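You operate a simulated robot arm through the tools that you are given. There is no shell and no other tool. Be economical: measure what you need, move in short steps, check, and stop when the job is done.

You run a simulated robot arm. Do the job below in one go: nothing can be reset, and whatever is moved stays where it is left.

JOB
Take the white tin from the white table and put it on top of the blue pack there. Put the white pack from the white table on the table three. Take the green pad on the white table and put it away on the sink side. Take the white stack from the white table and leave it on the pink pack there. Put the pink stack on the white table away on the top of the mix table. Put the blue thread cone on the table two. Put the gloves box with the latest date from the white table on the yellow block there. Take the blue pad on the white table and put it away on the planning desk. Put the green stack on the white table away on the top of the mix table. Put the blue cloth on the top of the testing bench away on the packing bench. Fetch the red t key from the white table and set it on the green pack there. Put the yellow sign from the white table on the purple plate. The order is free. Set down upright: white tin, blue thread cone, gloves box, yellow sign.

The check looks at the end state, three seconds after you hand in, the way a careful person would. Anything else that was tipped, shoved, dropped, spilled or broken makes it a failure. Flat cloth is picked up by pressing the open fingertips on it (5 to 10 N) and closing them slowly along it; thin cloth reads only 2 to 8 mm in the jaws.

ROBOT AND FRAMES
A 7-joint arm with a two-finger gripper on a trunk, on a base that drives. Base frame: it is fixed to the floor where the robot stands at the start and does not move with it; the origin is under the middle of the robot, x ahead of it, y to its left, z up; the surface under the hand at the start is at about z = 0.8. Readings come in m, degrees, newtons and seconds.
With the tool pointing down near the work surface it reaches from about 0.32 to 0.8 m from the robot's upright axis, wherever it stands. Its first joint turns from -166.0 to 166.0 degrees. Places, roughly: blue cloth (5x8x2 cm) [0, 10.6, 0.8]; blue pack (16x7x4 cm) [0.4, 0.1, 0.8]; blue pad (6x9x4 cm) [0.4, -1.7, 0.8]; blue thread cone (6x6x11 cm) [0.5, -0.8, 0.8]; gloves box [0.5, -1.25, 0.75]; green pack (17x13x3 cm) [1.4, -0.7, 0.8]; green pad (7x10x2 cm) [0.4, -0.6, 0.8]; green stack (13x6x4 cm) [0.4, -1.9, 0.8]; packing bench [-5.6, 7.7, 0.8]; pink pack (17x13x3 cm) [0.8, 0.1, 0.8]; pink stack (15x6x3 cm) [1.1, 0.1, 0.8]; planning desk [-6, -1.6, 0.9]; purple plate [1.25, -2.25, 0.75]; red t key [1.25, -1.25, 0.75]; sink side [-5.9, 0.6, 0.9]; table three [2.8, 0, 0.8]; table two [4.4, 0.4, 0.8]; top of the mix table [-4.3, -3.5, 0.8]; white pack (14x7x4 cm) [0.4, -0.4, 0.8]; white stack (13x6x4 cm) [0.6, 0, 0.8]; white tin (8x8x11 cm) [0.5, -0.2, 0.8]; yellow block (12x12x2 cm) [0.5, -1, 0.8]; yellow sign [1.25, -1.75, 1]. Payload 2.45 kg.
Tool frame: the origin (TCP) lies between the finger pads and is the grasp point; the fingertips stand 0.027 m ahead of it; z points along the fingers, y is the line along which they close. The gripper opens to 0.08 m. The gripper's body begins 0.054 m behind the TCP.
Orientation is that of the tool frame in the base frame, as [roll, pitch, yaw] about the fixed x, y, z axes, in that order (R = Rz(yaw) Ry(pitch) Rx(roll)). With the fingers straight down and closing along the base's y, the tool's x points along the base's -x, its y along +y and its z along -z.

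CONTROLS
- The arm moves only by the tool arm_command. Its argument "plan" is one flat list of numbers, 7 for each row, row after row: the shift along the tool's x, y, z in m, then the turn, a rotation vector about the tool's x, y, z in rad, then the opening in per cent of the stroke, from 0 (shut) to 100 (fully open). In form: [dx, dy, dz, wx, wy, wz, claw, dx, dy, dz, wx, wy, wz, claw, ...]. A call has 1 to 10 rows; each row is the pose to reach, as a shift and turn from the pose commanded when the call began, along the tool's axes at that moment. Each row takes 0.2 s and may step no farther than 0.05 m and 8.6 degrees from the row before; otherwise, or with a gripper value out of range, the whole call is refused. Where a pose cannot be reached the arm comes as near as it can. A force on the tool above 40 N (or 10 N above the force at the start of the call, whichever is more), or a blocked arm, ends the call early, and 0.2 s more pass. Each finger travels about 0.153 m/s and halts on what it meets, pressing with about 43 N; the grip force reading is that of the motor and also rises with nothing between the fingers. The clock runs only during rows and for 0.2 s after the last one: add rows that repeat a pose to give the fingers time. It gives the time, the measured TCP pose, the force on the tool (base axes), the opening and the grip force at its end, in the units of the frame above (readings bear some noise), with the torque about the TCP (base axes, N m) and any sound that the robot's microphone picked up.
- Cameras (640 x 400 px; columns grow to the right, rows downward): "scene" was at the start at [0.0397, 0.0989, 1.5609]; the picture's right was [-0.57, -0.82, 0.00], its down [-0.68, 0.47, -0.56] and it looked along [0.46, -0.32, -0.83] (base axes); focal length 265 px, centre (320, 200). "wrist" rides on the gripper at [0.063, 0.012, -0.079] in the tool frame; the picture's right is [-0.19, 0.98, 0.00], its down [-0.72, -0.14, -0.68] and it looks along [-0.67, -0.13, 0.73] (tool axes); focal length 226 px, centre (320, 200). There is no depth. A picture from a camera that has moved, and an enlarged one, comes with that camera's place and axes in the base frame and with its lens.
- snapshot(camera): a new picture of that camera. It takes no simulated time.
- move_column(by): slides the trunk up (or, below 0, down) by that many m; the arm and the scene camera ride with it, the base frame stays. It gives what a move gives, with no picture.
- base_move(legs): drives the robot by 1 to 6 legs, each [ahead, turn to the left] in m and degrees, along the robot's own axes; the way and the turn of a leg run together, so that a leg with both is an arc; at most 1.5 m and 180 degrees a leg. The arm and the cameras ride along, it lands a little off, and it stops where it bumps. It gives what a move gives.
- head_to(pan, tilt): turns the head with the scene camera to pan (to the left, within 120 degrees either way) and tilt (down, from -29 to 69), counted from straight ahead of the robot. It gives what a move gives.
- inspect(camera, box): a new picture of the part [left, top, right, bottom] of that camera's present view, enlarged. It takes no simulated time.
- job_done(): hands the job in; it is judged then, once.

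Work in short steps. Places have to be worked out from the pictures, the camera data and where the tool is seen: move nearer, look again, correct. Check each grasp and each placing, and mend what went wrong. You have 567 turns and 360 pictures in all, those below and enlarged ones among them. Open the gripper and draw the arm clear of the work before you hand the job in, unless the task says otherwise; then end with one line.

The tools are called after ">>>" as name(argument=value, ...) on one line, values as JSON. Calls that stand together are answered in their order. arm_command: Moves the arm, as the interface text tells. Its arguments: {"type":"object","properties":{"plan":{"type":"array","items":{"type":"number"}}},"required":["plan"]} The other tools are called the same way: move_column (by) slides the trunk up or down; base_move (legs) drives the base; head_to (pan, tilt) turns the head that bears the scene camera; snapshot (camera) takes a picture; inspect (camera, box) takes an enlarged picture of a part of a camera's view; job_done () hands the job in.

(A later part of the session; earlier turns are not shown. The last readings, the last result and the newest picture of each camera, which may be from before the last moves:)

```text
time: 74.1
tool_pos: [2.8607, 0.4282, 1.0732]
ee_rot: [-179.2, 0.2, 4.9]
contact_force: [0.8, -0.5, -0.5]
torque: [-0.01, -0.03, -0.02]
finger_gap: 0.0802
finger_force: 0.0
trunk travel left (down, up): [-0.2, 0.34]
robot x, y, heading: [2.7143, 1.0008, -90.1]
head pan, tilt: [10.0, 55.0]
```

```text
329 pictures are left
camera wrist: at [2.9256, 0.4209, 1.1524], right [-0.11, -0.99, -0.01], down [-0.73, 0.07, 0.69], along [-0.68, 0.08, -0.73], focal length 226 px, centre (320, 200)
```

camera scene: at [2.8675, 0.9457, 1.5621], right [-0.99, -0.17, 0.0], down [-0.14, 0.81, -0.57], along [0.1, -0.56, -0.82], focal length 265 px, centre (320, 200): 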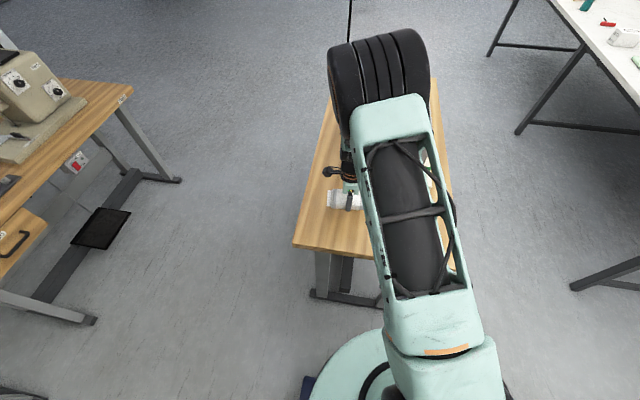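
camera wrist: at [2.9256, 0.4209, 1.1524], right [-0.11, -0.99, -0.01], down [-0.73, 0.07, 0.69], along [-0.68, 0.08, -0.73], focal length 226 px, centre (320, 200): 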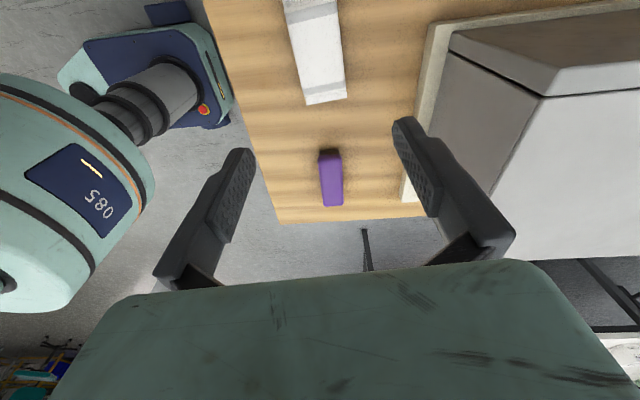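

White pack is set down well. I pull the arm in and drive back to the white table's left end, in front of the stacks and pink pack.

>>> arm_command(plan=[-0.03, -0.038, 0, 0, 0, 0, 100, -0.06, -0.076, 0, 0, 0, 0, 100, -0.09, -0.114, 0, 0, 0, 0, 100, -0.115, -0.15, 0, 0, 0, 0, 100, -0.134, -0.18, 0, 0, 0, 0, 100])

>>> base_move(legs=[[0, -90], [1.5, 0], [0.39, 0], [0, 90], [0.33, 0]])

>>> head_to(pan=0, tilt=50)

>>> snapshot(camera="wrist")

>>> snapshot(camera="scene")

```text
time: 75.3
tool_pos: [2.7107, 0.5984, 1.0764]
ee_rot: [-179.4, 0.2, 5.0]
contact_force: [0.5, -0.2, 0.0]
torque: [-0.01, -0.02, 0.04]
finger_gap: 0.0797
finger_force: 0.0
trunk travel left (down, up): [-0.2, 0.34]
robot x, y, heading: [2.7159, 0.9993, -90.3]
head pan, tilt: [10.0, 55.0]
```

```text
time: 94.4
tool_pos: [0.8217, 0.2768, 1.0763]
ee_rot: [-179.3, 0.2, 5.0]
contact_force: [0.2, -0.3, 0.1]
torque: [-0.01, 0.0, -0.04]
finger_gap: 0.0797
finger_force: 0.0
trunk travel left (down, up): [-0.2, 0.34]
robot x, y, heading: [0.8266, 0.6771, -90.5]
head pan, tilt: [10.0, 55.0]
```

```text
time: 95.2
tool_pos: [0.822, 0.2767, 1.0753]
ee_rot: [-179.3, 0.1, 4.9]
contact_force: [-0.3, 0.6, 0.2]
torque: [0.0, -0.03, -0.02]
finger_gap: 0.0802
finger_force: 0.0
trunk travel left (down, up): [-0.2, 0.34]
robot x, y, heading: [0.8243, 0.6799, -90.3]
head pan, tilt: [0.0, 50.0]
```

```text
328 pictures are left
camera wrist: at [0.886, 0.2682, 1.155], right [-0.11, -0.99, -0.01], down [-0.72, 0.07, 0.69], along [-0.68, 0.08, -0.73], focal length 226 px, centre (320, 200)
```

wrist: 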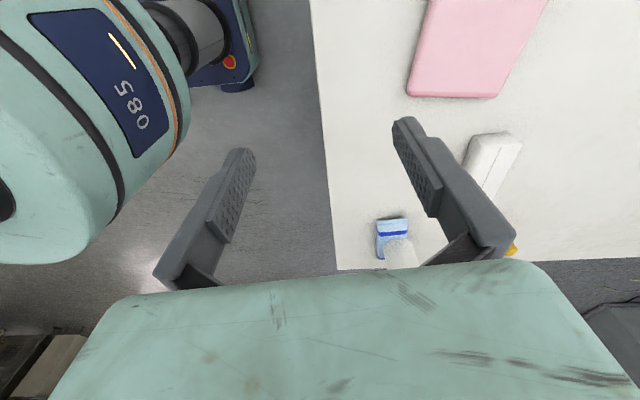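

```text
327 pictures are left
camera scene: at [0.9654, 0.6197, 1.5687], right [-1.0, 0.01, 0.0], down [0.01, 0.77, -0.64], along [0.0, -0.64, -0.77], focal length 265 px, centre (320, 200)
```

scene: 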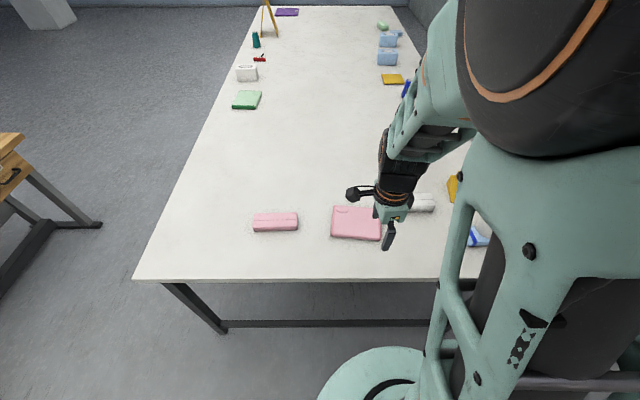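

Pink pack centre ≈(0.845, 0.107); white stack ≈(0.615, 0.005) with long axis along x, matching the tool. I move above the white stack to look.

>>> arm_command(plan=[-0.029, 0.031, 0, 0, 0, 0, 100, -0.058, 0.063, 0, 0, 0, 0, 100, -0.087, 0.094, 0, 0, 0, 0, 100, -0.116, 0.125, 0, 0, 0, 0, 100, -0.145, 0.157, 0, 0, 0, 0, 100, -0.174, 0.188, 0, 0, 0, 0, 100, -0.203, 0.22, 0, 0, 0, 0, 100, -0.23, 0.251, 0.02, 0, 0, 0, 100, -0.23, 0.251, 0.07, 0, 0, 0, 100, -0.23, 0.251, 0.12, 0, 0, 0, 100])

>>> snapshot(camera="wrist")

```text
time: 97.4
tool_pos: [0.6129, 0.0078, 0.9538]
ee_rot: [-179.3, 0.2, 4.9]
contact_force: [0.7, 0.1, 0.3]
torque: [-0.04, -0.03, 0.01]
finger_gap: 0.08
finger_force: 0.0
trunk travel left (down, up): [-0.2, 0.34]
robot x, y, heading: [0.8252, 0.6783, -90.5]
head pan, tilt: [0.0, 50.0]
```

```text
326 pictures are left
camera wrist: at [0.6778, -0.0008, 1.0328], right [-0.11, -0.99, -0.01], down [-0.72, 0.07, 0.69], along [-0.68, 0.08, -0.73], focal length 226 px, centre (320, 200)
```

wrist: 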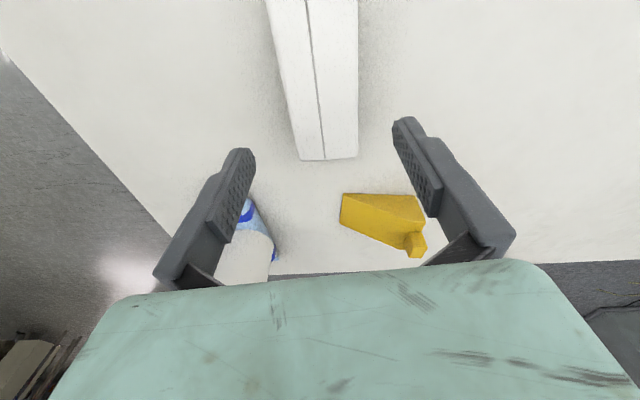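

The stack's axis is along x at y≈0.007, spanning x≈0.55–0.68. I square up the yaw, descend to TCP 0.843 and check.

>>> arm_command(plan=[-0.002, 0.0005, 0.04, 0, 0, 0.085, 100, -0.002, 0.0005, 0.08, 0, 0, 0.085, 100, -0.002, 0.0005, 0.111, 0, 0, 0.085, 100])

>>> snapshot(camera="wrist")

```text
time: 98.2
tool_pos: [0.6111, 0.0083, 0.8428]
ee_rot: [-179.3, 0.2, 0.1]
contact_force: [0.6, 0.8, -0.1]
torque: [0.01, -0.02, -0.01]
finger_gap: 0.08
finger_force: 0.1
trunk travel left (down, up): [-0.2, 0.34]
robot x, y, heading: [0.8235, 0.6766, -90.5]
head pan, tilt: [0.0, 50.0]
```

```text
325 pictures are left
camera wrist: at [0.6742, -0.0057, 0.9217], right [-0.19, -0.98, -0.01], down [-0.72, 0.13, 0.69], along [-0.67, 0.14, -0.73], focal length 226 px, centre (320, 200)
```

wrist: 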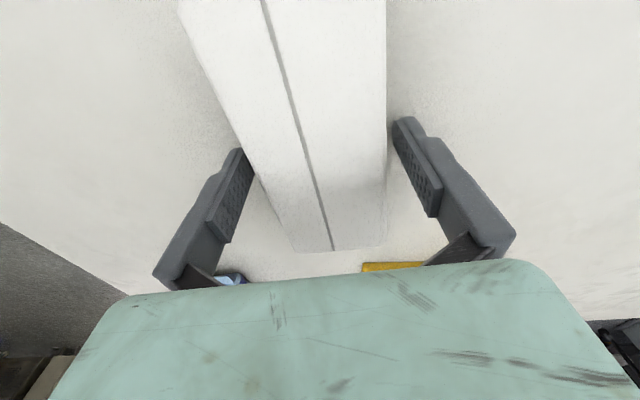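

Jaws straddle the stack. Close and lift.

>>> arm_command(plan=[0, 0, 0, 0, 0, 0, 80, 0, 0, 0, 0, 0, 0, 50, 0, 0, 0, 0, 0, 0, 20, 0, 0, 0, 0, 0, 0, 0, 0, 0, 0, 0, 0, 0, 0, 0, 0, -0.02, 0, 0, 0, 0, 0, 0, -0.06, 0, 0, 0, 0, 0, 0, -0.1, 0, 0, 0, 0])

>>> snapshot(camera="wrist")

```text
time: 100.0
tool_pos: [0.6112, 0.0072, 0.9439]
ee_rot: [-179.4, 0.1, 0.1]
contact_force: [0.4, -0.4, -0.3]
torque: [0.02, -0.03, -0.01]
finger_gap: 0.0588
finger_force: 43.2
trunk travel left (down, up): [-0.2, 0.34]
robot x, y, heading: [0.8282, 0.6755, -90.3]
head pan, tilt: [0.0, 50.0]
```

```text
324 pictures are left
camera wrist: at [0.6747, -0.0067, 1.0225], right [-0.19, -0.98, -0.01], down [-0.72, 0.13, 0.69], along [-0.67, 0.14, -0.73], focal length 226 px, centre (320, 200)
```

wrist: 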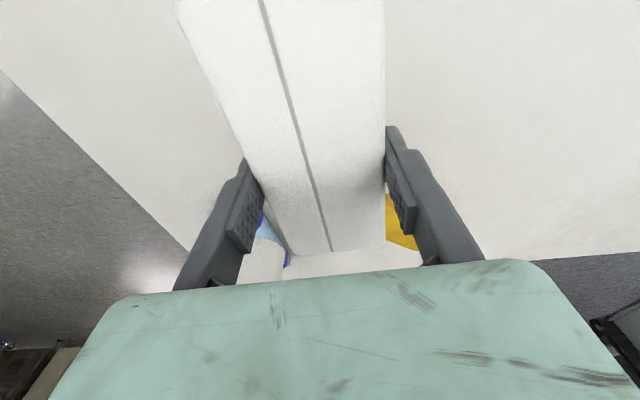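

Held at 59 mm. I carry it over the pink pack.

>>> arm_command(plan=[0.04, -0.017, 0, 0, 0, 0, 0, 0.08, -0.035, 0, 0, 0, 0, 0, 0.12, -0.052, 0, 0, 0, 0, 0, 0.16, -0.069, 0, 0, 0, 0, 0, 0.2, -0.086, 0, 0, 0, 0, 0, 0.231, -0.1, 0, 0, 0, 0, 0, 0.231, -0.1, 0, 0, 0, 0, 0])

>>> snapshot(camera="wrist")

>>> inspect(camera="scene", box=[220, 150, 460, 300])

```text
time: 101.6
tool_pos: [0.8416, 0.1073, 0.9421]
ee_rot: [-179.3, 0.3, 0.2]
contact_force: [0.3, 0.9, -0.4]
torque: [0.02, 0.03, 0.03]
finger_gap: 0.0588
finger_force: 43.0
trunk travel left (down, up): [-0.2, 0.34]
robot x, y, heading: [0.8253, 0.6804, -90.6]
head pan, tilt: [0.0, 50.0]
```

```text
323 pictures are left
camera wrist: at [0.907, 0.094, 1.0222], right [-0.19, -0.98, -0.01], down [-0.72, 0.13, 0.69], along [-0.67, 0.14, -0.73], focal length 226 px, centre (320, 200)
```

wrist: 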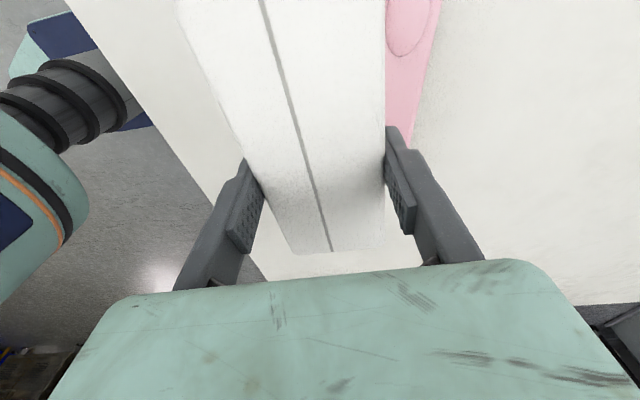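

```text
2.67 times, centred on (340, 225) of scene
camera zoom: at [0.9656, 0.6197, 1.5686], right [-1.0, 0.01, 0.0], down [0.01, 0.77, -0.64], along [-0.01, -0.64, -0.77], focal length 706 px, centre (267, 133)
```

zoom: 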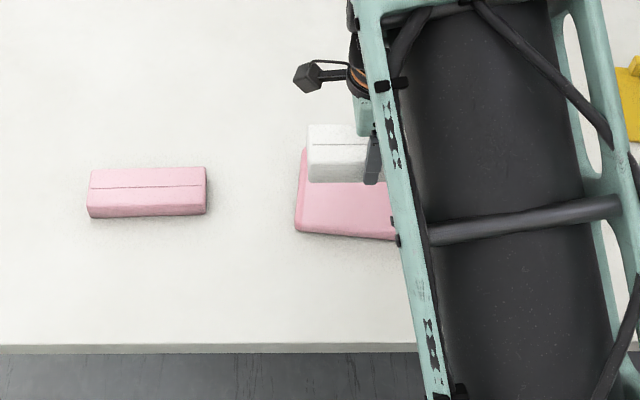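

Stack is over the pack centre. I lower to just above contact, then creep.

>>> arm_command(plan=[0.001, 0.004, 0.03, 0, 0, 0, 0, 0.001, 0.004, 0.06, 0, 0, 0, 0])

>>> arm_command(plan=[0, 0, 0.003, 0, 0, 0, 0, 0, 0, 0.005, 0, 0, 0, 0])

```text
time: 102.2
tool_pos: [0.8445, 0.1037, 0.8815]
ee_rot: [-179.4, 0.2, 0.2]
contact_force: [0.1, 0.2, 0.2]
torque: [0.01, 0.0, -0.03]
finger_gap: 0.0587
finger_force: 43.1
trunk travel left (down, up): [-0.2, 0.34]
robot x, y, heading: [0.8268, 0.6775, -90.3]
head pan, tilt: [0.0, 50.0]
```

```text
time: 102.8
tool_pos: [0.8438, 0.1049, 0.8779]
ee_rot: [-179.3, 0.2, 0.1]
contact_force: [0.4, 0.2, 0.4]
torque: [-0.02, 0.02, 0.0]
finger_gap: 0.0589
finger_force: 42.8
trunk travel left (down, up): [-0.2, 0.34]
robot x, y, heading: [0.8267, 0.6734, -90.5]
head pan, tilt: [0.0, 50.0]
```

>>> arm_command(plan=[0, 0, 0.002, 0, 0, 0, 0, 0, 0, 0.003, 0, 0, 0, 0])

>>> arm_command(plan=[0, 0, 0.002, 0, 0, 0, 0])

```text
time: 103.4
tool_pos: [0.8426, 0.1042, 0.8752]
ee_rot: [-179.3, 0.1, 0.1]
contact_force: [-0.1, 0.2, -0.2]
torque: [0.02, -0.04, 0.0]
finger_gap: 0.0582
finger_force: 42.7
trunk travel left (down, up): [-0.2, 0.34]
robot x, y, heading: [0.8263, 0.6813, -90.5]
head pan, tilt: [0.0, 50.0]
```

```text
time: 103.8
tool_pos: [0.8431, 0.1047, 0.8734]
ee_rot: [-179.3, 0.2, 0.2]
contact_force: [-0.7, 0.5, -0.6]
torque: [0.0, 0.01, 0.03]
finger_gap: 0.0588
finger_force: 43.0
trunk travel left (down, up): [-0.2, 0.34]
robot x, y, heading: [0.8231, 0.6776, -90.4]
head pan, tilt: [0.0, 50.0]
```

Not yet touching; continue in 2 mm steps.

>>> arm_command(plan=[0, 0, 0.002, 0, 0, 0, 0])

>>> arm_command(plan=[0, 0, 0.002, 0, 0, 0, 0])

>>> arm_command(plan=[0, 0, 0.001, 0, 0, 0, 0])

```text
time: 104.2
tool_pos: [0.8437, 0.1049, 0.8705]
ee_rot: [-179.3, 0.1, 0.1]
contact_force: [-0.1, -0.3, 0.1]
torque: [0.0, 0.0, -0.01]
finger_gap: 0.0588
finger_force: 43.0
trunk travel left (down, up): [-0.2, 0.34]
robot x, y, heading: [0.8241, 0.6798, -90.5]
head pan, tilt: [0.0, 50.0]
```

```text
time: 104.6
tool_pos: [0.8439, 0.1054, 0.8686]
ee_rot: [-179.1, 0.2, 0.1]
contact_force: [0.0, 0.5, 0.1]
torque: [0.0, 0.05, 0.01]
finger_gap: 0.0588
finger_force: 43.8
trunk travel left (down, up): [-0.2, 0.34]
robot x, y, heading: [0.8239, 0.679, -90.5]
head pan, tilt: [0.0, 50.0]
```

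```text
time: 105.0
tool_pos: [0.8427, 0.1051, 0.8667]
ee_rot: [-179.3, 0.2, 0.1]
contact_force: [-0.5, 0.8, -0.4]
torque: [0.01, 0.05, -0.03]
finger_gap: 0.0586
finger_force: 43.0
trunk travel left (down, up): [-0.2, 0.34]
robot x, y, heading: [0.8228, 0.6756, -90.5]
head pan, tilt: [0.0, 50.0]
```

>>> arm_command(plan=[0, 0, 0.002, 0, 0, 0, 0])

>>> inspect(camera="scene", box=[310, 170, 400, 250])

```text
time: 105.4
tool_pos: [0.8433, 0.1044, 0.8657]
ee_rot: [-179.3, 0.2, 0.1]
contact_force: [-0.6, -0.1, -0.8]
torque: [0.02, -0.03, -0.02]
finger_gap: 0.0587
finger_force: 43.2
trunk travel left (down, up): [-0.2, 0.34]
robot x, y, heading: [0.8245, 0.6761, -90.6]
head pan, tilt: [0.0, 50.0]
```

```text
5.00 times, centred on (355, 210) of scene
camera zoom: at [0.9654, 0.6196, 1.5687], right [-1.0, 0.01, 0.0], down [0.01, 0.77, -0.64], along [0.0, -0.64, -0.77], focal length 1324 px, centre (145, 150)
```

zoom: 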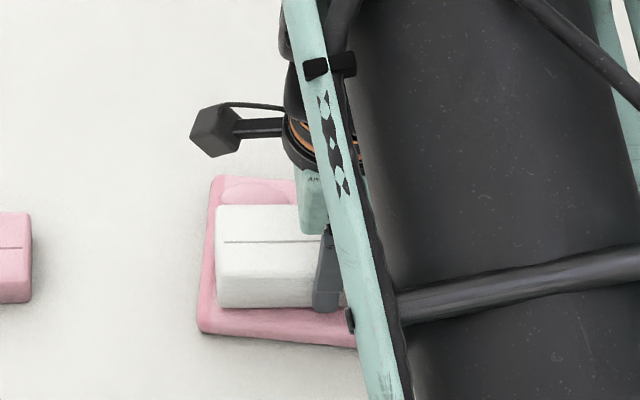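

The stack is just above the pack; two more 2 mm steps.

>>> arm_command(plan=[0, 0, 0.002, 0, 0, 0, 0])

>>> arm_command(plan=[0, 0, 0.002, 0, 0, 0, 0])

>>> arm_command(plan=[0, 0, 0.001, 0, 0, 0, 0])

```text
time: 105.8
tool_pos: [0.8432, 0.1044, 0.8637]
ee_rot: [-179.4, 0.1, 0.2]
contact_force: [-0.3, 1.4, 5.3]
torque: [-0.13, 0.02, -0.02]
finger_gap: 0.0585
finger_force: 42.7
trunk travel left (down, up): [-0.2, 0.34]
robot x, y, heading: [0.8224, 0.6813, -90.3]
head pan, tilt: [0.0, 50.0]
```

```text
time: 106.2
tool_pos: [0.8433, 0.1046, 0.8649]
ee_rot: [-179.6, 0.2, 0.1]
contact_force: [1.3, 1.2, 19.7]
torque: [-0.5, 0.01, -0.01]
finger_gap: 0.0587
finger_force: 42.6
trunk travel left (down, up): [-0.2, 0.34]
robot x, y, heading: [0.8206, 0.6822, -90.5]
head pan, tilt: [0.0, 50.0]
```

```text
time: 106.6
tool_pos: [0.8443, 0.1054, 0.8632]
ee_rot: [-179.6, 0.2, 0.0]
contact_force: [3.1, 0.0, 35.1]
torque: [-0.53, -0.01, 0.0]
finger_gap: 0.0585
finger_force: 43.2
trunk travel left (down, up): [-0.2, 0.34]
robot x, y, heading: [0.8275, 0.681, -90.4]
head pan, tilt: [0.0, 50.0]
```

Contact. Ease up, open, and rise.

>>> arm_command(plan=[0, 0, -0.003, 0, 0, 0, 0, 0, 0, -0.003, 0, 0, 0, 80, 0, 0, -0.003, 0, 0, 0, 100, 0, 0, -0.003, 0, 0, 0, 100, 0, 0, -0.04, 0, 0, 0, 100, 0, 0, -0.09, 0, 0, 0, 100, 0, 0, -0.14, 0, 0, 0, 100])

>>> snapshot(camera="wrist")

>>> snapshot(camera="scene")

```text
time: 108.2
tool_pos: [0.8445, 0.1028, 1.0015]
ee_rot: [-179.4, 0.2, 0.1]
contact_force: [0.2, -0.5, 0.3]
torque: [0.02, 0.0, 0.01]
finger_gap: 0.0799
finger_force: 0.0
trunk travel left (down, up): [-0.2, 0.34]
robot x, y, heading: [0.8276, 0.676, -90.7]
head pan, tilt: [0.0, 50.0]
```

```text
320 pictures are left
camera wrist: at [0.9082, 0.0895, 1.0801], right [-0.19, -0.98, -0.01], down [-0.72, 0.13, 0.69], along [-0.67, 0.14, -0.73], focal length 226 px, centre (320, 200)
```

wrist: 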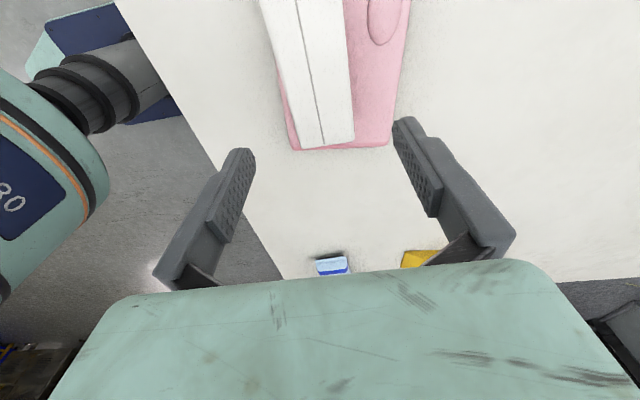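

```text
319 pictures are left
camera scene: at [0.9654, 0.62, 1.5687], right [-1.0, 0.01, 0.0], down [0.01, 0.77, -0.64], along [0.0, -0.64, -0.77], focal length 265 px, centre (320, 200)
```

scene: 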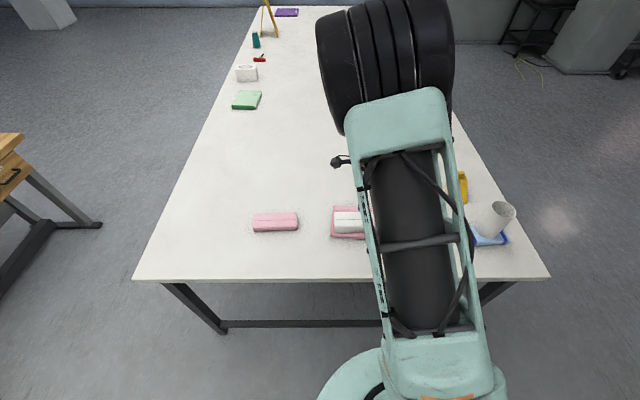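

White stack sits on the pink pack. Now over to the pink stack at about (1.118, 0.10).

>>> arm_command(plan=[0.046, 0, 0, 0, 0, 0, 100, 0.092, 0, 0, 0, 0, 0, 100, 0.138, 0, 0, 0, 0, 0, 100, 0.184, 0.001, 0, 0, 0, 0, 100, 0.23, 0.002, 0, 0, 0, 0, 100, 0.274, 0.003, 0, 0, 0, 0, 100, 0.274, 0.003, 0.05, 0, 0, 0, 100])

>>> snapshot(camera="wrist")

```text
time: 109.8
tool_pos: [1.1179, 0.1015, 0.9491]
ee_rot: [-179.3, 0.2, 0.1]
contact_force: [0.2, 0.1, 0.2]
torque: [-0.02, 0.04, 0.01]
finger_gap: 0.0799
finger_force: 0.0
trunk travel left (down, up): [-0.2, 0.34]
robot x, y, heading: [0.8271, 0.6787, -90.3]
head pan, tilt: [0.0, 50.0]
```

```text
318 pictures are left
camera wrist: at [1.1816, 0.0872, 1.0278], right [-0.19, -0.98, -0.01], down [-0.72, 0.13, 0.69], along [-0.67, 0.14, -0.73], focal length 226 px, centre (320, 200)
```

wrist: 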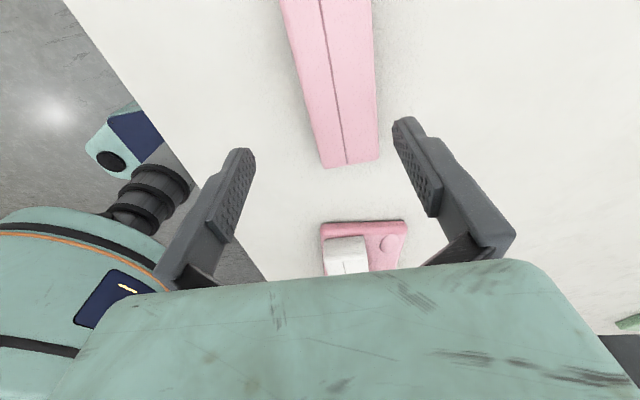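

The stack's axis is at y≈0.086, centre x≈1.128. I align and descend to TCP 0.842.

>>> arm_command(plan=[0.01, 0.016, 0.03, 0, 0, 0, 100, 0.01, 0.016, 0.07, 0, 0, 0, 100, 0.01, 0.016, 0.107, 0, 0, 0, 100])

>>> snapshot(camera="wrist")

```text
time: 110.6
tool_pos: [1.1253, 0.0871, 0.8417]
ee_rot: [-179.2, 0.2, 0.1]
contact_force: [0.1, -0.3, -0.3]
torque: [0.03, -0.01, 0.0]
finger_gap: 0.0798
finger_force: 0.0
trunk travel left (down, up): [-0.2, 0.34]
robot x, y, heading: [0.8272, 0.679, -90.6]
head pan, tilt: [0.0, 50.0]
```

```text
317 pictures are left
camera wrist: at [1.1904, 0.073, 0.9204], right [-0.19, -0.98, -0.01], down [-0.72, 0.13, 0.69], along [-0.67, 0.14, -0.73], focal length 226 px, centre (320, 200)
```

wrist: 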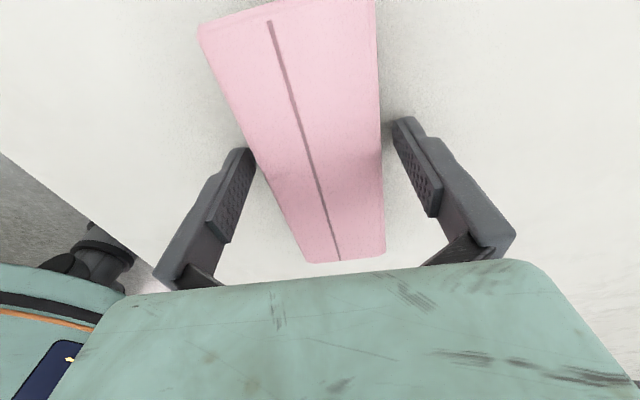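

Aligned; close and lift.

>>> arm_command(plan=[0, 0, 0, 0, 0, 0, 80, 0, 0, 0, 0, 0, 0, 50, 0, 0, 0, 0, 0, 0, 20, 0, 0, 0, 0, 0, 0, 0, 0, 0, 0, 0, 0, 0, 0, 0, 0, -0.02, 0, 0, 0, 0, 0, 0, -0.06, 0, 0, 0, 0, 0, 0, -0.1, 0, 0, 0, 0, 0, 0, -0.15, 0, 0, 0, 0, 0, 0, -0.2, 0, 0, 0, 0])

>>> snapshot(camera="wrist")

```text
time: 112.8
tool_pos: [1.1299, 0.0844, 1.0425]
ee_rot: [-179.3, 0.2, 0.1]
contact_force: [0.5, 0.6, -0.1]
torque: [0.04, -0.04, 0.02]
finger_gap: 0.059
finger_force: 42.6
trunk travel left (down, up): [-0.2, 0.34]
robot x, y, heading: [0.8272, 0.6788, -90.5]
head pan, tilt: [0.0, 50.0]
```

```text
316 pictures are left
camera wrist: at [1.1918, 0.0709, 1.1213], right [-0.19, -0.98, -0.01], down [-0.72, 0.13, 0.69], along [-0.67, 0.14, -0.73], focal length 226 px, centre (320, 200)
```

wrist: 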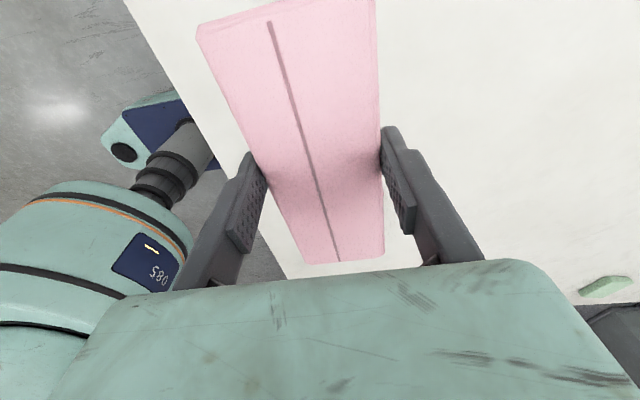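

Held at 59 mm. I bring it in to a carry pose and drive out to open floor at x≈-0.7, then look toward the mix table.

>>> arm_command(plan=[-0.038, -0.024, -0.006, 0, 0, 0, 0, -0.076, -0.048, -0.012, 0, 0, 0, 0, -0.114, -0.073, -0.018, 0, 0, 0, 0, -0.152, -0.097, -0.024, 0, 0, 0, 0, -0.19, -0.121, -0.03, 0, 0, 0, 0, -0.228, -0.146, -0.036, 0, 0, 0, 0, -0.265, -0.171, -0.042, 0, 0, 0, 0, -0.3, -0.195, -0.048, 0, 0, 0, 0])

>>> base_move(legs=[[-0.2, 0], [0, -90], [1.5, 0]])

>>> head_to(pan=40, tilt=15)

>>> snapshot(camera="scene")

```text
time: 114.6
tool_pos: [0.8275, 0.2783, 1.0938]
ee_rot: [-179.5, 0.1, 0.2]
contact_force: [0.2, 0.6, 0.0]
torque: [0.02, -0.03, 0.04]
finger_gap: 0.0588
finger_force: 43.3
trunk travel left (down, up): [-0.2, 0.34]
robot x, y, heading: [0.8286, 0.6794, -90.4]
head pan, tilt: [0.0, 50.0]
```

```text
time: 127.1
tool_pos: [-1.0654, 0.8852, 1.0934]
ee_rot: [-179.3, 0.2, -89.6]
contact_force: [0.3, 0.0, -0.6]
torque: [-0.04, -0.03, -0.03]
finger_gap: 0.0583
finger_force: 42.9
trunk travel left (down, up): [-0.2, 0.34]
robot x, y, heading: [-0.6666, 0.8921, 179.8]
head pan, tilt: [0.0, 50.0]
```

```text
time: 128.2
tool_pos: [-1.064, 0.8859, 1.0905]
ee_rot: [-178.9, 0.5, -89.8]
contact_force: [0.6, 0.6, 0.0]
torque: [0.01, 0.0, 0.02]
finger_gap: 0.0583
finger_force: 43.1
trunk travel left (down, up): [-0.2, 0.34]
robot x, y, heading: [-0.662, 0.8891, 179.7]
head pan, tilt: [40.0, 15.0]
```

```text
315 pictures are left
camera scene: at [-0.7307, 0.7136, 1.6115], right [-0.39, 0.92, 0.0], down [0.34, 0.14, -0.93], along [-0.86, -0.36, -0.37], focal length 265 px, centre (320, 200)
```

scene: 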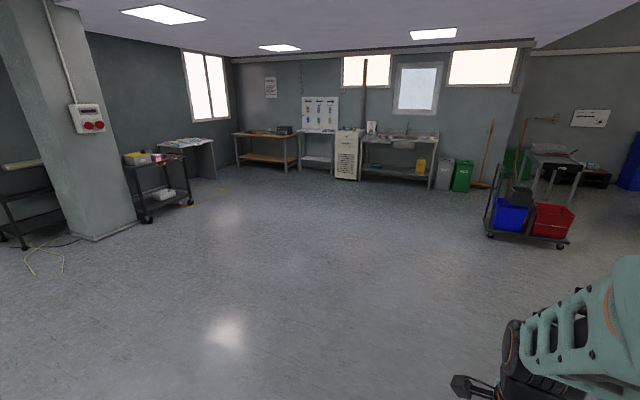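

The mix table is the grey table at left-back near (-4.3, -3.5), with a black cart in front-left of it to avoid. I drive diagonally to about (-4.3, -2.0) and face it.

>>> base_move(legs=[[0, 38.5], [1.5, 0], [1.5, 0], [1.5, 0], [0.15, 0], [0, 51.8]])

>>> head_to(pan=0, tilt=30)

>>> snapshot(camera="scene")

```text
time: 154.8
tool_pos: [-4.3632, -2.3304, 1.0923]
ee_rot: [-179.0, 0.4, -0.5]
contact_force: [-0.5, 0.0, 0.6]
torque: [-0.01, -0.01, -0.01]
finger_gap: 0.0585
finger_force: 43.0
trunk travel left (down, up): [-0.2, 0.34]
robot x, y, heading: [-4.3652, -1.9288, -91.2]
head pan, tilt: [40.0, 15.0]
```

```text
time: 155.9
tool_pos: [-4.3627, -2.3316, 1.0911]
ee_rot: [-179.1, 0.5, -0.6]
contact_force: [-0.8, -0.1, 0.6]
torque: [0.0, 0.04, 0.02]
finger_gap: 0.0587
finger_force: 42.7
trunk travel left (down, up): [-0.2, 0.34]
robot x, y, heading: [-4.3608, -1.9288, -91.1]
head pan, tilt: [0.0, 30.0]
```

```text
314 pictures are left
camera scene: at [-4.2221, -2.0048, 1.5982], right [-1.0, 0.02, 0.0], down [0.01, 0.5, -0.87], along [-0.01, -0.87, -0.5], focal length 265 px, centre (320, 200)
```

scene: 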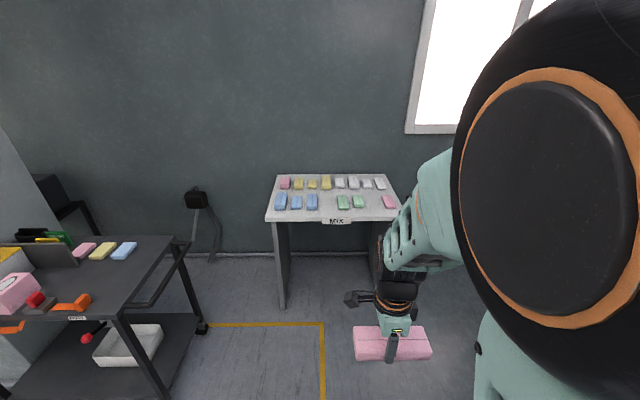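

The mix table is covered with small items in two rows. I zoom in to find free space.

>>> inspect(camera="scene", box=[255, 160, 415, 235])

```text
4.00 times, centred on (335, 198) of scene
camera zoom: at [-4.2221, -2.0048, 1.5982], right [-1.0, 0.02, 0.0], down [0.01, 0.5, -0.87], along [-0.01, -0.87, -0.5], focal length 1059 px, centre (260, 210)
```

zoom: 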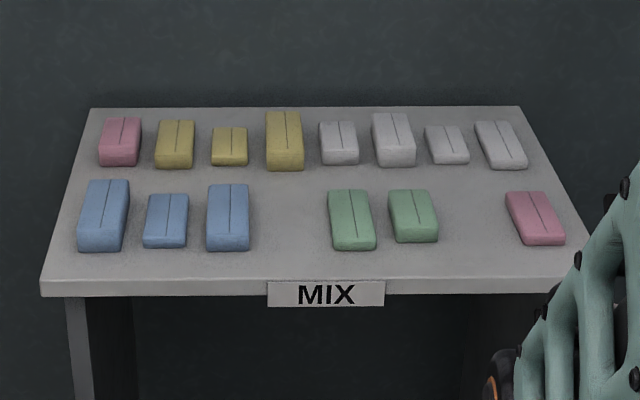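

The front row has two empty slots: one beside the green items (x≈-4.28) and one beside the pink item (x≈-4.55). I'll put the pink stack in the pink-side slot; drive up closer.

>>> base_move(legs=[[0, 1.0], [0.8, 0]])

>>> arm_command(plan=[0, 0, 0, 0, 0, -0.148, 0, 0, 0, 0, 0, 0, -0.296, 0, 0, 0, 0, 0, 0, -0.444, 0, 0, 0, 0, 0, 0, -0.592, 0, 0, 0, 0, 0, 0, -0.74, 0, 0, 0, 0, 0, 0, -0.888, 0, 0, 0, 0, 0, 0, -1.036, 0, 0, 0, 0, 0, 0, -1.184, 0, 0, 0, 0, 0, 0, -1.332, 0, 0, 0, 0, 0, 0, -1.48, 0])

>>> head_to(pan=0, tilt=50)

>>> snapshot(camera="scene")

>>> snapshot(camera="wrist")

```text
time: 160.5
tool_pos: [-4.3589, -3.1305, 1.0915]
ee_rot: [-178.9, 0.5, 0.2]
contact_force: [-0.5, -0.4, 0.2]
torque: [-0.01, 0.02, 0.0]
finger_gap: 0.0586
finger_force: 42.9
trunk travel left (down, up): [-0.2, 0.34]
robot x, y, heading: [-4.3648, -2.7311, -90.0]
head pan, tilt: [0.0, 30.0]
```

```text
time: 162.7
tool_pos: [-4.3594, -3.1319, 1.0904]
ee_rot: [-179.5, -1.0, 85.2]
contact_force: [0.2, 0.8, -1.0]
torque: [0.0, -0.02, -0.03]
finger_gap: 0.0586
finger_force: 42.8
trunk travel left (down, up): [-0.2, 0.34]
robot x, y, heading: [-4.3625, -2.7313, -90.2]
head pan, tilt: [0.0, 30.0]
```

```text
time: 163.6
tool_pos: [-4.3592, -3.1293, 1.0909]
ee_rot: [-179.5, -1.0, 85.1]
contact_force: [-1.4, 0.0, -0.5]
torque: [-0.03, -0.02, 0.0]
finger_gap: 0.0585
finger_force: 42.9
trunk travel left (down, up): [-0.2, 0.34]
robot x, y, heading: [-4.3636, -2.7268, -90.0]
head pan, tilt: [0.0, 50.0]
```

```text
312 pictures are left
camera scene: at [-4.2227, -2.789, 1.5687], right [-1.0, 0.0, 0.0], down [0.0, 0.77, -0.64], along [0.0, -0.64, -0.77], focal length 265 px, centre (320, 200)
```

scene: 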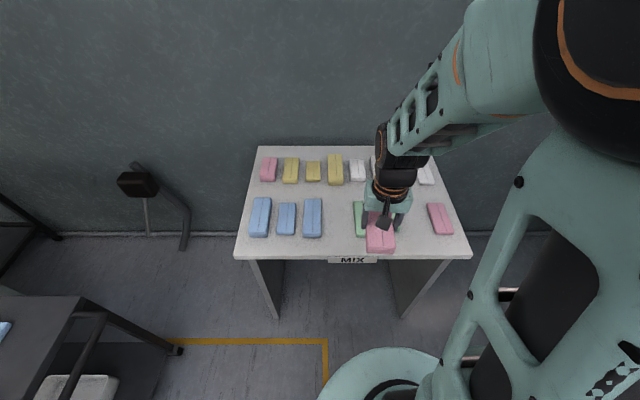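

```text
311 pictures are left
camera wrist: at [-4.3408, -3.0708, 1.1709], right [0.96, -0.28, -0.01], down [-0.2, -0.71, 0.67], along [-0.19, -0.64, -0.74], focal length 226 px, centre (320, 200)
```

wrist: 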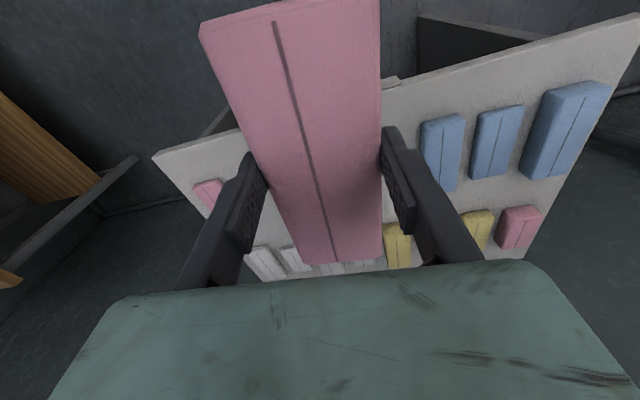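

I compute the pink slot centre at about (-4.549, -3.335) (slot pitch ≈8.8 cm). I move above it and square the yaw.

>>> arm_command(plan=[-0.037, -0.0286, 0, 0, 0, -0.03, 0, -0.074, -0.057, 0, 0, 0, -0.06, 0, -0.11, -0.086, 0, 0, 0, -0.085, 0, -0.147, -0.114, 0, 0, 0, -0.085, 0, -0.184, -0.143, 0, 0, 0, -0.085, 0, -0.2207, -0.1714, 0, 0, 0, -0.085, 0, -0.2207, -0.1714, 0.05, 0, 0, -0.085, 0, -0.2207, -0.1714, 0.1, 0, 0, -0.085, 0, -0.2207, -0.1714, 0.12, 0, 0, -0.085, 0])

>>> snapshot(camera="wrist")

>>> inspect(camera="scene", box=[230, 130, 480, 270])

```text
time: 165.6
tool_pos: [-4.5504, -3.334, 0.9659]
ee_rot: [-179.7, -1.2, 89.9]
contact_force: [0.4, 0.1, 0.1]
torque: [-0.01, -0.01, -0.03]
finger_gap: 0.0584
finger_force: 42.9
trunk travel left (down, up): [-0.2, 0.34]
robot x, y, heading: [-4.3624, -2.7283, -90.1]
head pan, tilt: [0.0, 50.0]
```

```text
310 pictures are left
camera wrist: at [-4.5369, -3.2725, 1.0474], right [0.98, -0.19, -0.01], down [-0.14, -0.73, 0.67], along [-0.14, -0.65, -0.74], focal length 226 px, centre (320, 200)
```

wrist: 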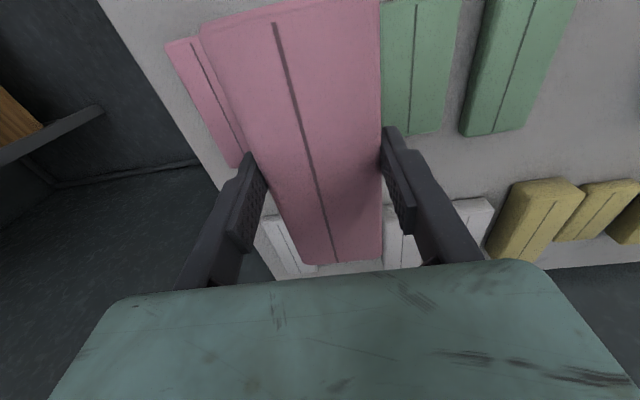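

```text
2.56 times, centred on (355, 200) of scene
camera zoom: at [-4.2232, -2.7894, 1.5687], right [-1.0, 0.0, 0.0], down [0.0, 0.77, -0.64], along [0.0, -0.64, -0.77], focal length 678 px, centre (230, 200)
```

zoom: 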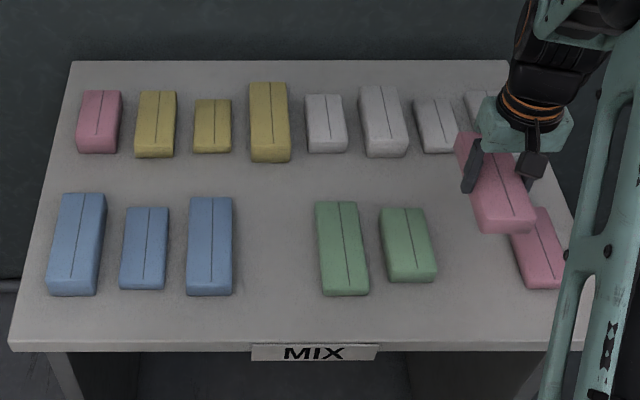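

The slot centre refines to x≈-4.56. I shift 1 cm, remove the 1.2° tilt, and lower to 0.875 just above neighbours' tops.

>>> arm_command(plan=[0, -0.01, 0, 0, -0.02, 0, 0, 0, -0.01, 0.04, 0, -0.02, 0, 0, 0, -0.01, 0.085, 0, -0.02, 0, 0])

>>> inspect(camera="scene", box=[340, 140, 500, 270])

>>> snapshot(camera="wrist")

```text
time: 166.4
tool_pos: [-4.562, -3.3335, 0.8827]
ee_rot: [-179.6, 0.1, 89.9]
contact_force: [-0.8, -0.8, 0.2]
torque: [0.01, 0.01, 0.02]
finger_gap: 0.0585
finger_force: 43.5
trunk travel left (down, up): [-0.2, 0.34]
robot x, y, heading: [-4.3638, -2.7302, -90.2]
head pan, tilt: [0.0, 50.0]
```

```text
3.08 times, centred on (420, 205) of scene
camera zoom: at [-4.2228, -2.7896, 1.5686], right [-1.0, 0.0, 0.0], down [0.0, 0.77, -0.64], along [0.0, -0.64, -0.77], focal length 815 px, centre (12, 185)
```

zoom: 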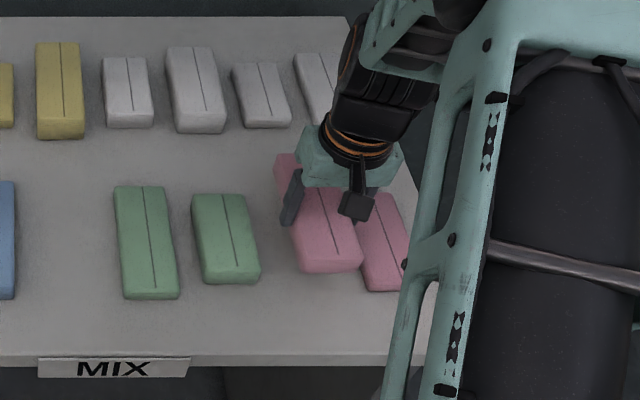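

```text
307 pictures are left
camera wrist: at [-4.5482, -3.2706, 0.9622], right [0.98, -0.2, -0.01], down [-0.14, -0.72, 0.68], along [-0.14, -0.67, -0.73], focal length 226 px, centre (320, 200)
```

wrist: 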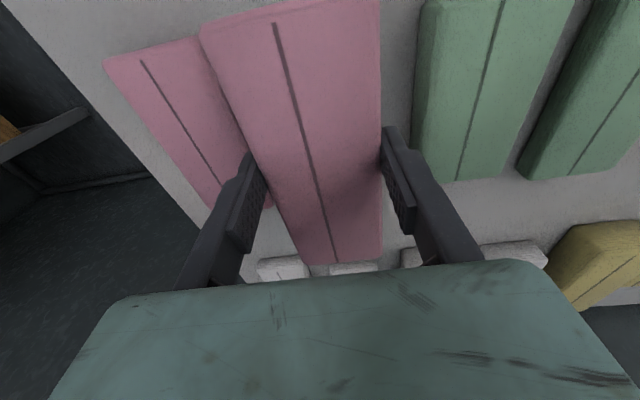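

Slot limits measure -4.622 to -4.50, so I'm centred with ~2 cm finger clearance. I lower in stages.

>>> arm_command(plan=[0, 0, 0.015, 0, 0, 0, 0, 0, 0, 0.03, 0, 0, 0, 0, 0, 0, 0.036, 0, 0, 0, 0])

>>> arm_command(plan=[0, 0, 0.003, 0, 0, 0, 0])

>>> arm_command(plan=[0, 0, 0.003, 0, 0, 0, 0])

```text
time: 167.2
tool_pos: [-4.5613, -3.331, 0.8467]
ee_rot: [-179.5, 0.1, 89.8]
contact_force: [-0.8, 0.2, 0.0]
torque: [0.0, -0.03, 0.03]
finger_gap: 0.0586
finger_force: 43.2
trunk travel left (down, up): [-0.2, 0.34]
robot x, y, heading: [-4.3633, -2.7303, -90.3]
head pan, tilt: [0.0, 50.0]
```

```text
time: 167.6
tool_pos: [-4.5607, -3.3331, 0.8445]
ee_rot: [-179.6, 0.1, 89.8]
contact_force: [0.6, -0.1, 0.2]
torque: [-0.02, 0.01, -0.02]
finger_gap: 0.0583
finger_force: 43.1
trunk travel left (down, up): [-0.2, 0.34]
robot x, y, heading: [-4.3592, -2.7313, -90.1]
head pan, tilt: [0.0, 50.0]
```

```text
time: 168.0
tool_pos: [-4.5619, -3.3322, 0.8409]
ee_rot: [-179.6, 0.1, 89.9]
contact_force: [1.1, 1.0, -0.4]
torque: [-0.02, -0.02, -0.03]
finger_gap: 0.0585
finger_force: 42.7
trunk travel left (down, up): [-0.2, 0.34]
robot x, y, heading: [-4.3625, -2.7304, -90.2]
head pan, tilt: [0.0, 50.0]
```

>>> arm_command(plan=[0, 0, 0.003, 0, 0, 0, 0])

>>> arm_command(plan=[0, 0, 0.003, 0, 0, 0, 0])

>>> arm_command(plan=[0, 0, 0.002, 0, 0, 0, 0])

>>> arm_command(plan=[0, 0, 0.002, 0, 0, 0, 0])

```text
time: 168.4
tool_pos: [-4.5605, -3.3335, 0.8405]
ee_rot: [-179.7, 0.4, 89.9]
contact_force: [-0.3, 1.5, 14.5]
torque: [-0.08, -0.44, 0.05]
finger_gap: 0.0585
finger_force: 43.1
trunk travel left (down, up): [-0.2, 0.34]
robot x, y, heading: [-4.3669, -2.736, -90.2]
head pan, tilt: [0.0, 50.0]
```

```text
time: 168.9
tool_pos: [-4.5614, -3.3334, 0.8414]
ee_rot: [-179.5, 0.5, 89.9]
contact_force: [1.4, 4.2, 16.4]
torque: [0.6, -0.52, 0.16]
finger_gap: 0.0586
finger_force: 42.9
trunk travel left (down, up): [-0.2, 0.34]
robot x, y, heading: [-4.3666, -2.7289, -90.5]
head pan, tilt: [0.0, 50.0]
stopped in row 1: the force on the tool passed its limit at 42 N (the readings are from after the stop); the commanded pose is now the measured one
```

```text
time: 169.3
tool_pos: [-4.5604, -3.3331, 0.84]
ee_rot: [-179.4, 0.7, 89.9]
contact_force: [1.9, 5.8, 40.9]
torque: [1.1, -0.88, 0.1]
finger_gap: 0.0584
finger_force: 42.8
trunk travel left (down, up): [-0.2, 0.34]
robot x, y, heading: [-4.3632, -2.7292, -90.2]
head pan, tilt: [0.0, 50.0]
```

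```text
time: 169.7
tool_pos: [-4.5626, -3.3354, 0.8406]
ee_rot: [-179.3, 0.9, 89.9]
contact_force: [0.5, 4.1, 21.5]
torque: [0.86, -0.51, 0.12]
finger_gap: 0.0586
finger_force: 42.7
trunk travel left (down, up): [-0.2, 0.34]
robot x, y, heading: [-4.3604, -2.7302, -90.2]
head pan, tilt: [0.0, 50.0]
stopped in row 1: the force on the tool passed its limit at 54 N (the readings are from after the stop); the commanded pose is now the measured one
```

It's down on the table. I ease up 2 mm, open only to ~70 mm, and rise straight.

>>> arm_command(plan=[0, 0, -0.002, 0, 0, 0, 0, 0, 0, -0.002, 0, 0, 0, 80, 0, 0, -0.002, 0, 0, 0, 90, 0, 0, -0.002, 0, 0, 0, 90, 0, 0, -0.04, 0, 0, 0, 90, 0, 0, -0.09, 0, 0, 0, 90, 0, 0, -0.14, 0, 0, 0, 90, 0, 0, -0.19, 0, 0, 0, 90, 0, 0, -0.23, 0, 0, 0, 90])

>>> snapshot(camera="wrist")

>>> inspect(camera="scene", box=[340, 140, 500, 270])

```text
time: 171.7
tool_pos: [-4.5601, -3.3326, 1.067]
ee_rot: [-179.5, 0.6, 89.9]
contact_force: [0.4, 0.1, -0.4]
torque: [0.02, 0.02, 0.0]
finger_gap: 0.072
finger_force: 0.0
trunk travel left (down, up): [-0.2, 0.34]
robot x, y, heading: [-4.3685, -2.7298, -90.3]
head pan, tilt: [0.0, 50.0]
```

```text
306 pictures are left
camera wrist: at [-4.5462, -3.2688, 1.1456], right [0.98, -0.2, -0.01], down [-0.14, -0.71, 0.69], along [-0.14, -0.68, -0.72], focal length 226 px, centre (320, 200)
```

wrist: 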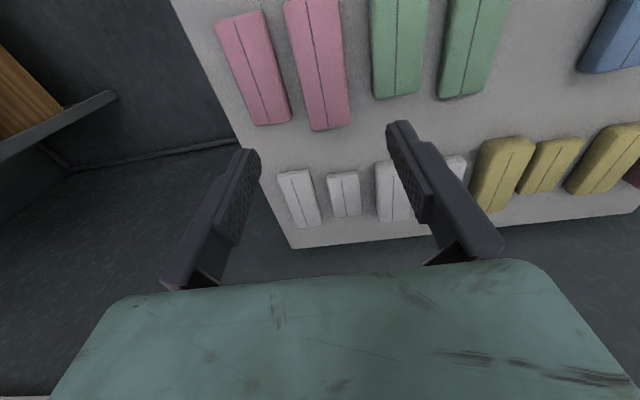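

```text
3.08 times, centred on (420, 205) of scene
camera zoom: at [-4.2227, -2.7886, 1.5687], right [-1.0, 0.0, 0.0], down [0.0, 0.77, -0.64], along [0.0, -0.64, -0.77], focal length 815 px, centre (12, 185)
```

zoom: 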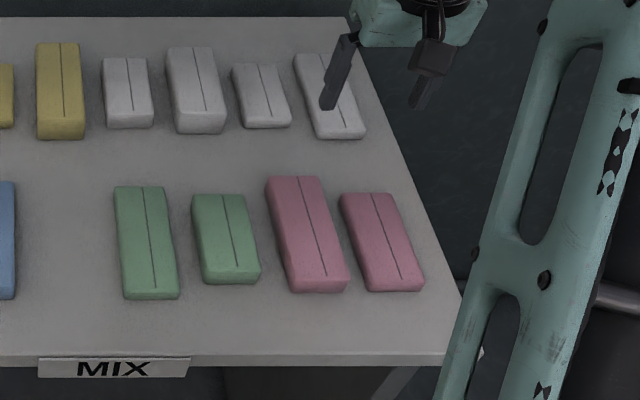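

Pink stack sits neatly in its slot. I pull the arm in and drive back to the white table's near side at y≈-1.8 for the blue pad and green stack.

>>> arm_command(plan=[0.034, 0.033, 0, 0, 0, 0, 90, 0.068, 0.066, 0, 0, 0, 0, 90, 0.1, 0.1, 0, 0, 0, 0, 100, 0.134, 0.133, 0, 0, 0, 0, 100, 0.168, 0.165, 0, 0, 0, 0, 100, 0.2, 0.197, 0, 0, 0, 0, 100])

>>> base_move(legs=[[-0.93, 0], [0, 90.3], [1.5, 0], [1.5, 0], [1.2, 0]])

>>> head_to(pan=0, tilt=50)

>>> snapshot(camera="scene")

>>> snapshot(camera="wrist")

```text
time: 173.1
tool_pos: [-4.3613, -3.133, 1.0634]
ee_rot: [-179.5, 0.8, 89.9]
contact_force: [0.0, -0.2, 0.6]
torque: [-0.02, -0.02, 0.0]
finger_gap: 0.0801
finger_force: 0.2
trunk travel left (down, up): [-0.2, 0.34]
robot x, y, heading: [-4.3632, -2.7328, -90.4]
head pan, tilt: [0.0, 50.0]
```

```text
time: 201.6
tool_pos: [0.2248, -1.789, 1.0633]
ee_rot: [-179.4, 0.6, -179.8]
contact_force: [0.0, -0.2, -0.3]
torque: [-0.01, -0.02, 0.04]
finger_gap: 0.0798
finger_force: 0.1
trunk travel left (down, up): [-0.2, 0.34]
robot x, y, heading: [-0.1758, -1.7884, 0.2]
head pan, tilt: [0.0, 50.0]
```

```text
time: 202.2
tool_pos: [0.2256, -1.7881, 1.0629]
ee_rot: [-179.4, 0.7, -179.9]
contact_force: [0.3, -1.2, 0.3]
torque: [0.01, 0.04, -0.01]
finger_gap: 0.08
finger_force: 0.0
trunk travel left (down, up): [-0.2, 0.34]
robot x, y, heading: [-0.1766, -1.7901, 0.1]
head pan, tilt: [0.0, 50.0]
```

```text
304 pictures are left
camera scene: at [-0.1193, -1.6513, 1.5687], right [0.0, -1.0, 0.0], down [-0.77, 0.0, -0.64], along [0.64, 0.0, -0.77], focal length 265 px, centre (320, 200)
```

scene: 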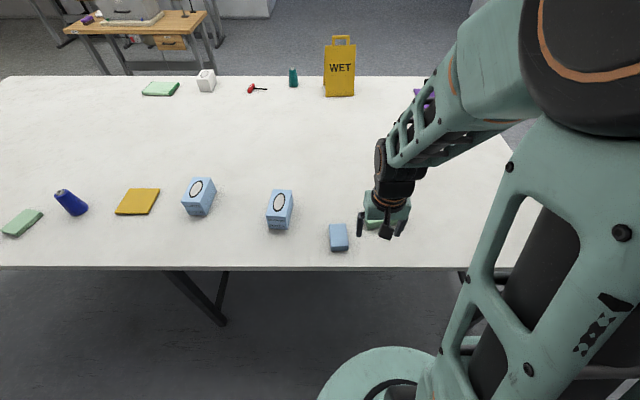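

```text
303 pictures are left
camera wrist: at [0.1608, -1.7763, 1.142], right [0.19, 0.98, -0.01], down [0.71, -0.13, 0.69], along [0.68, -0.14, -0.72], focal length 226 px, centre (320, 200)
```

wrist: 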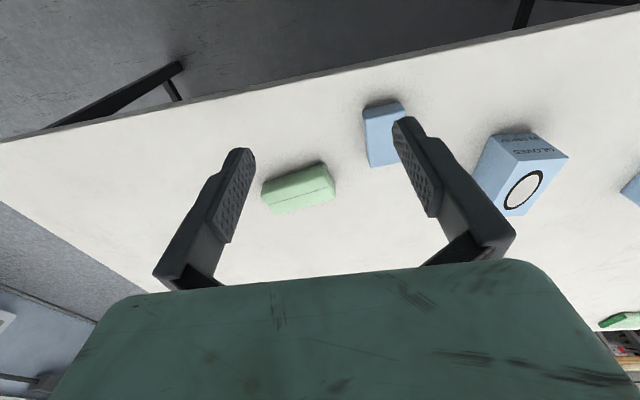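

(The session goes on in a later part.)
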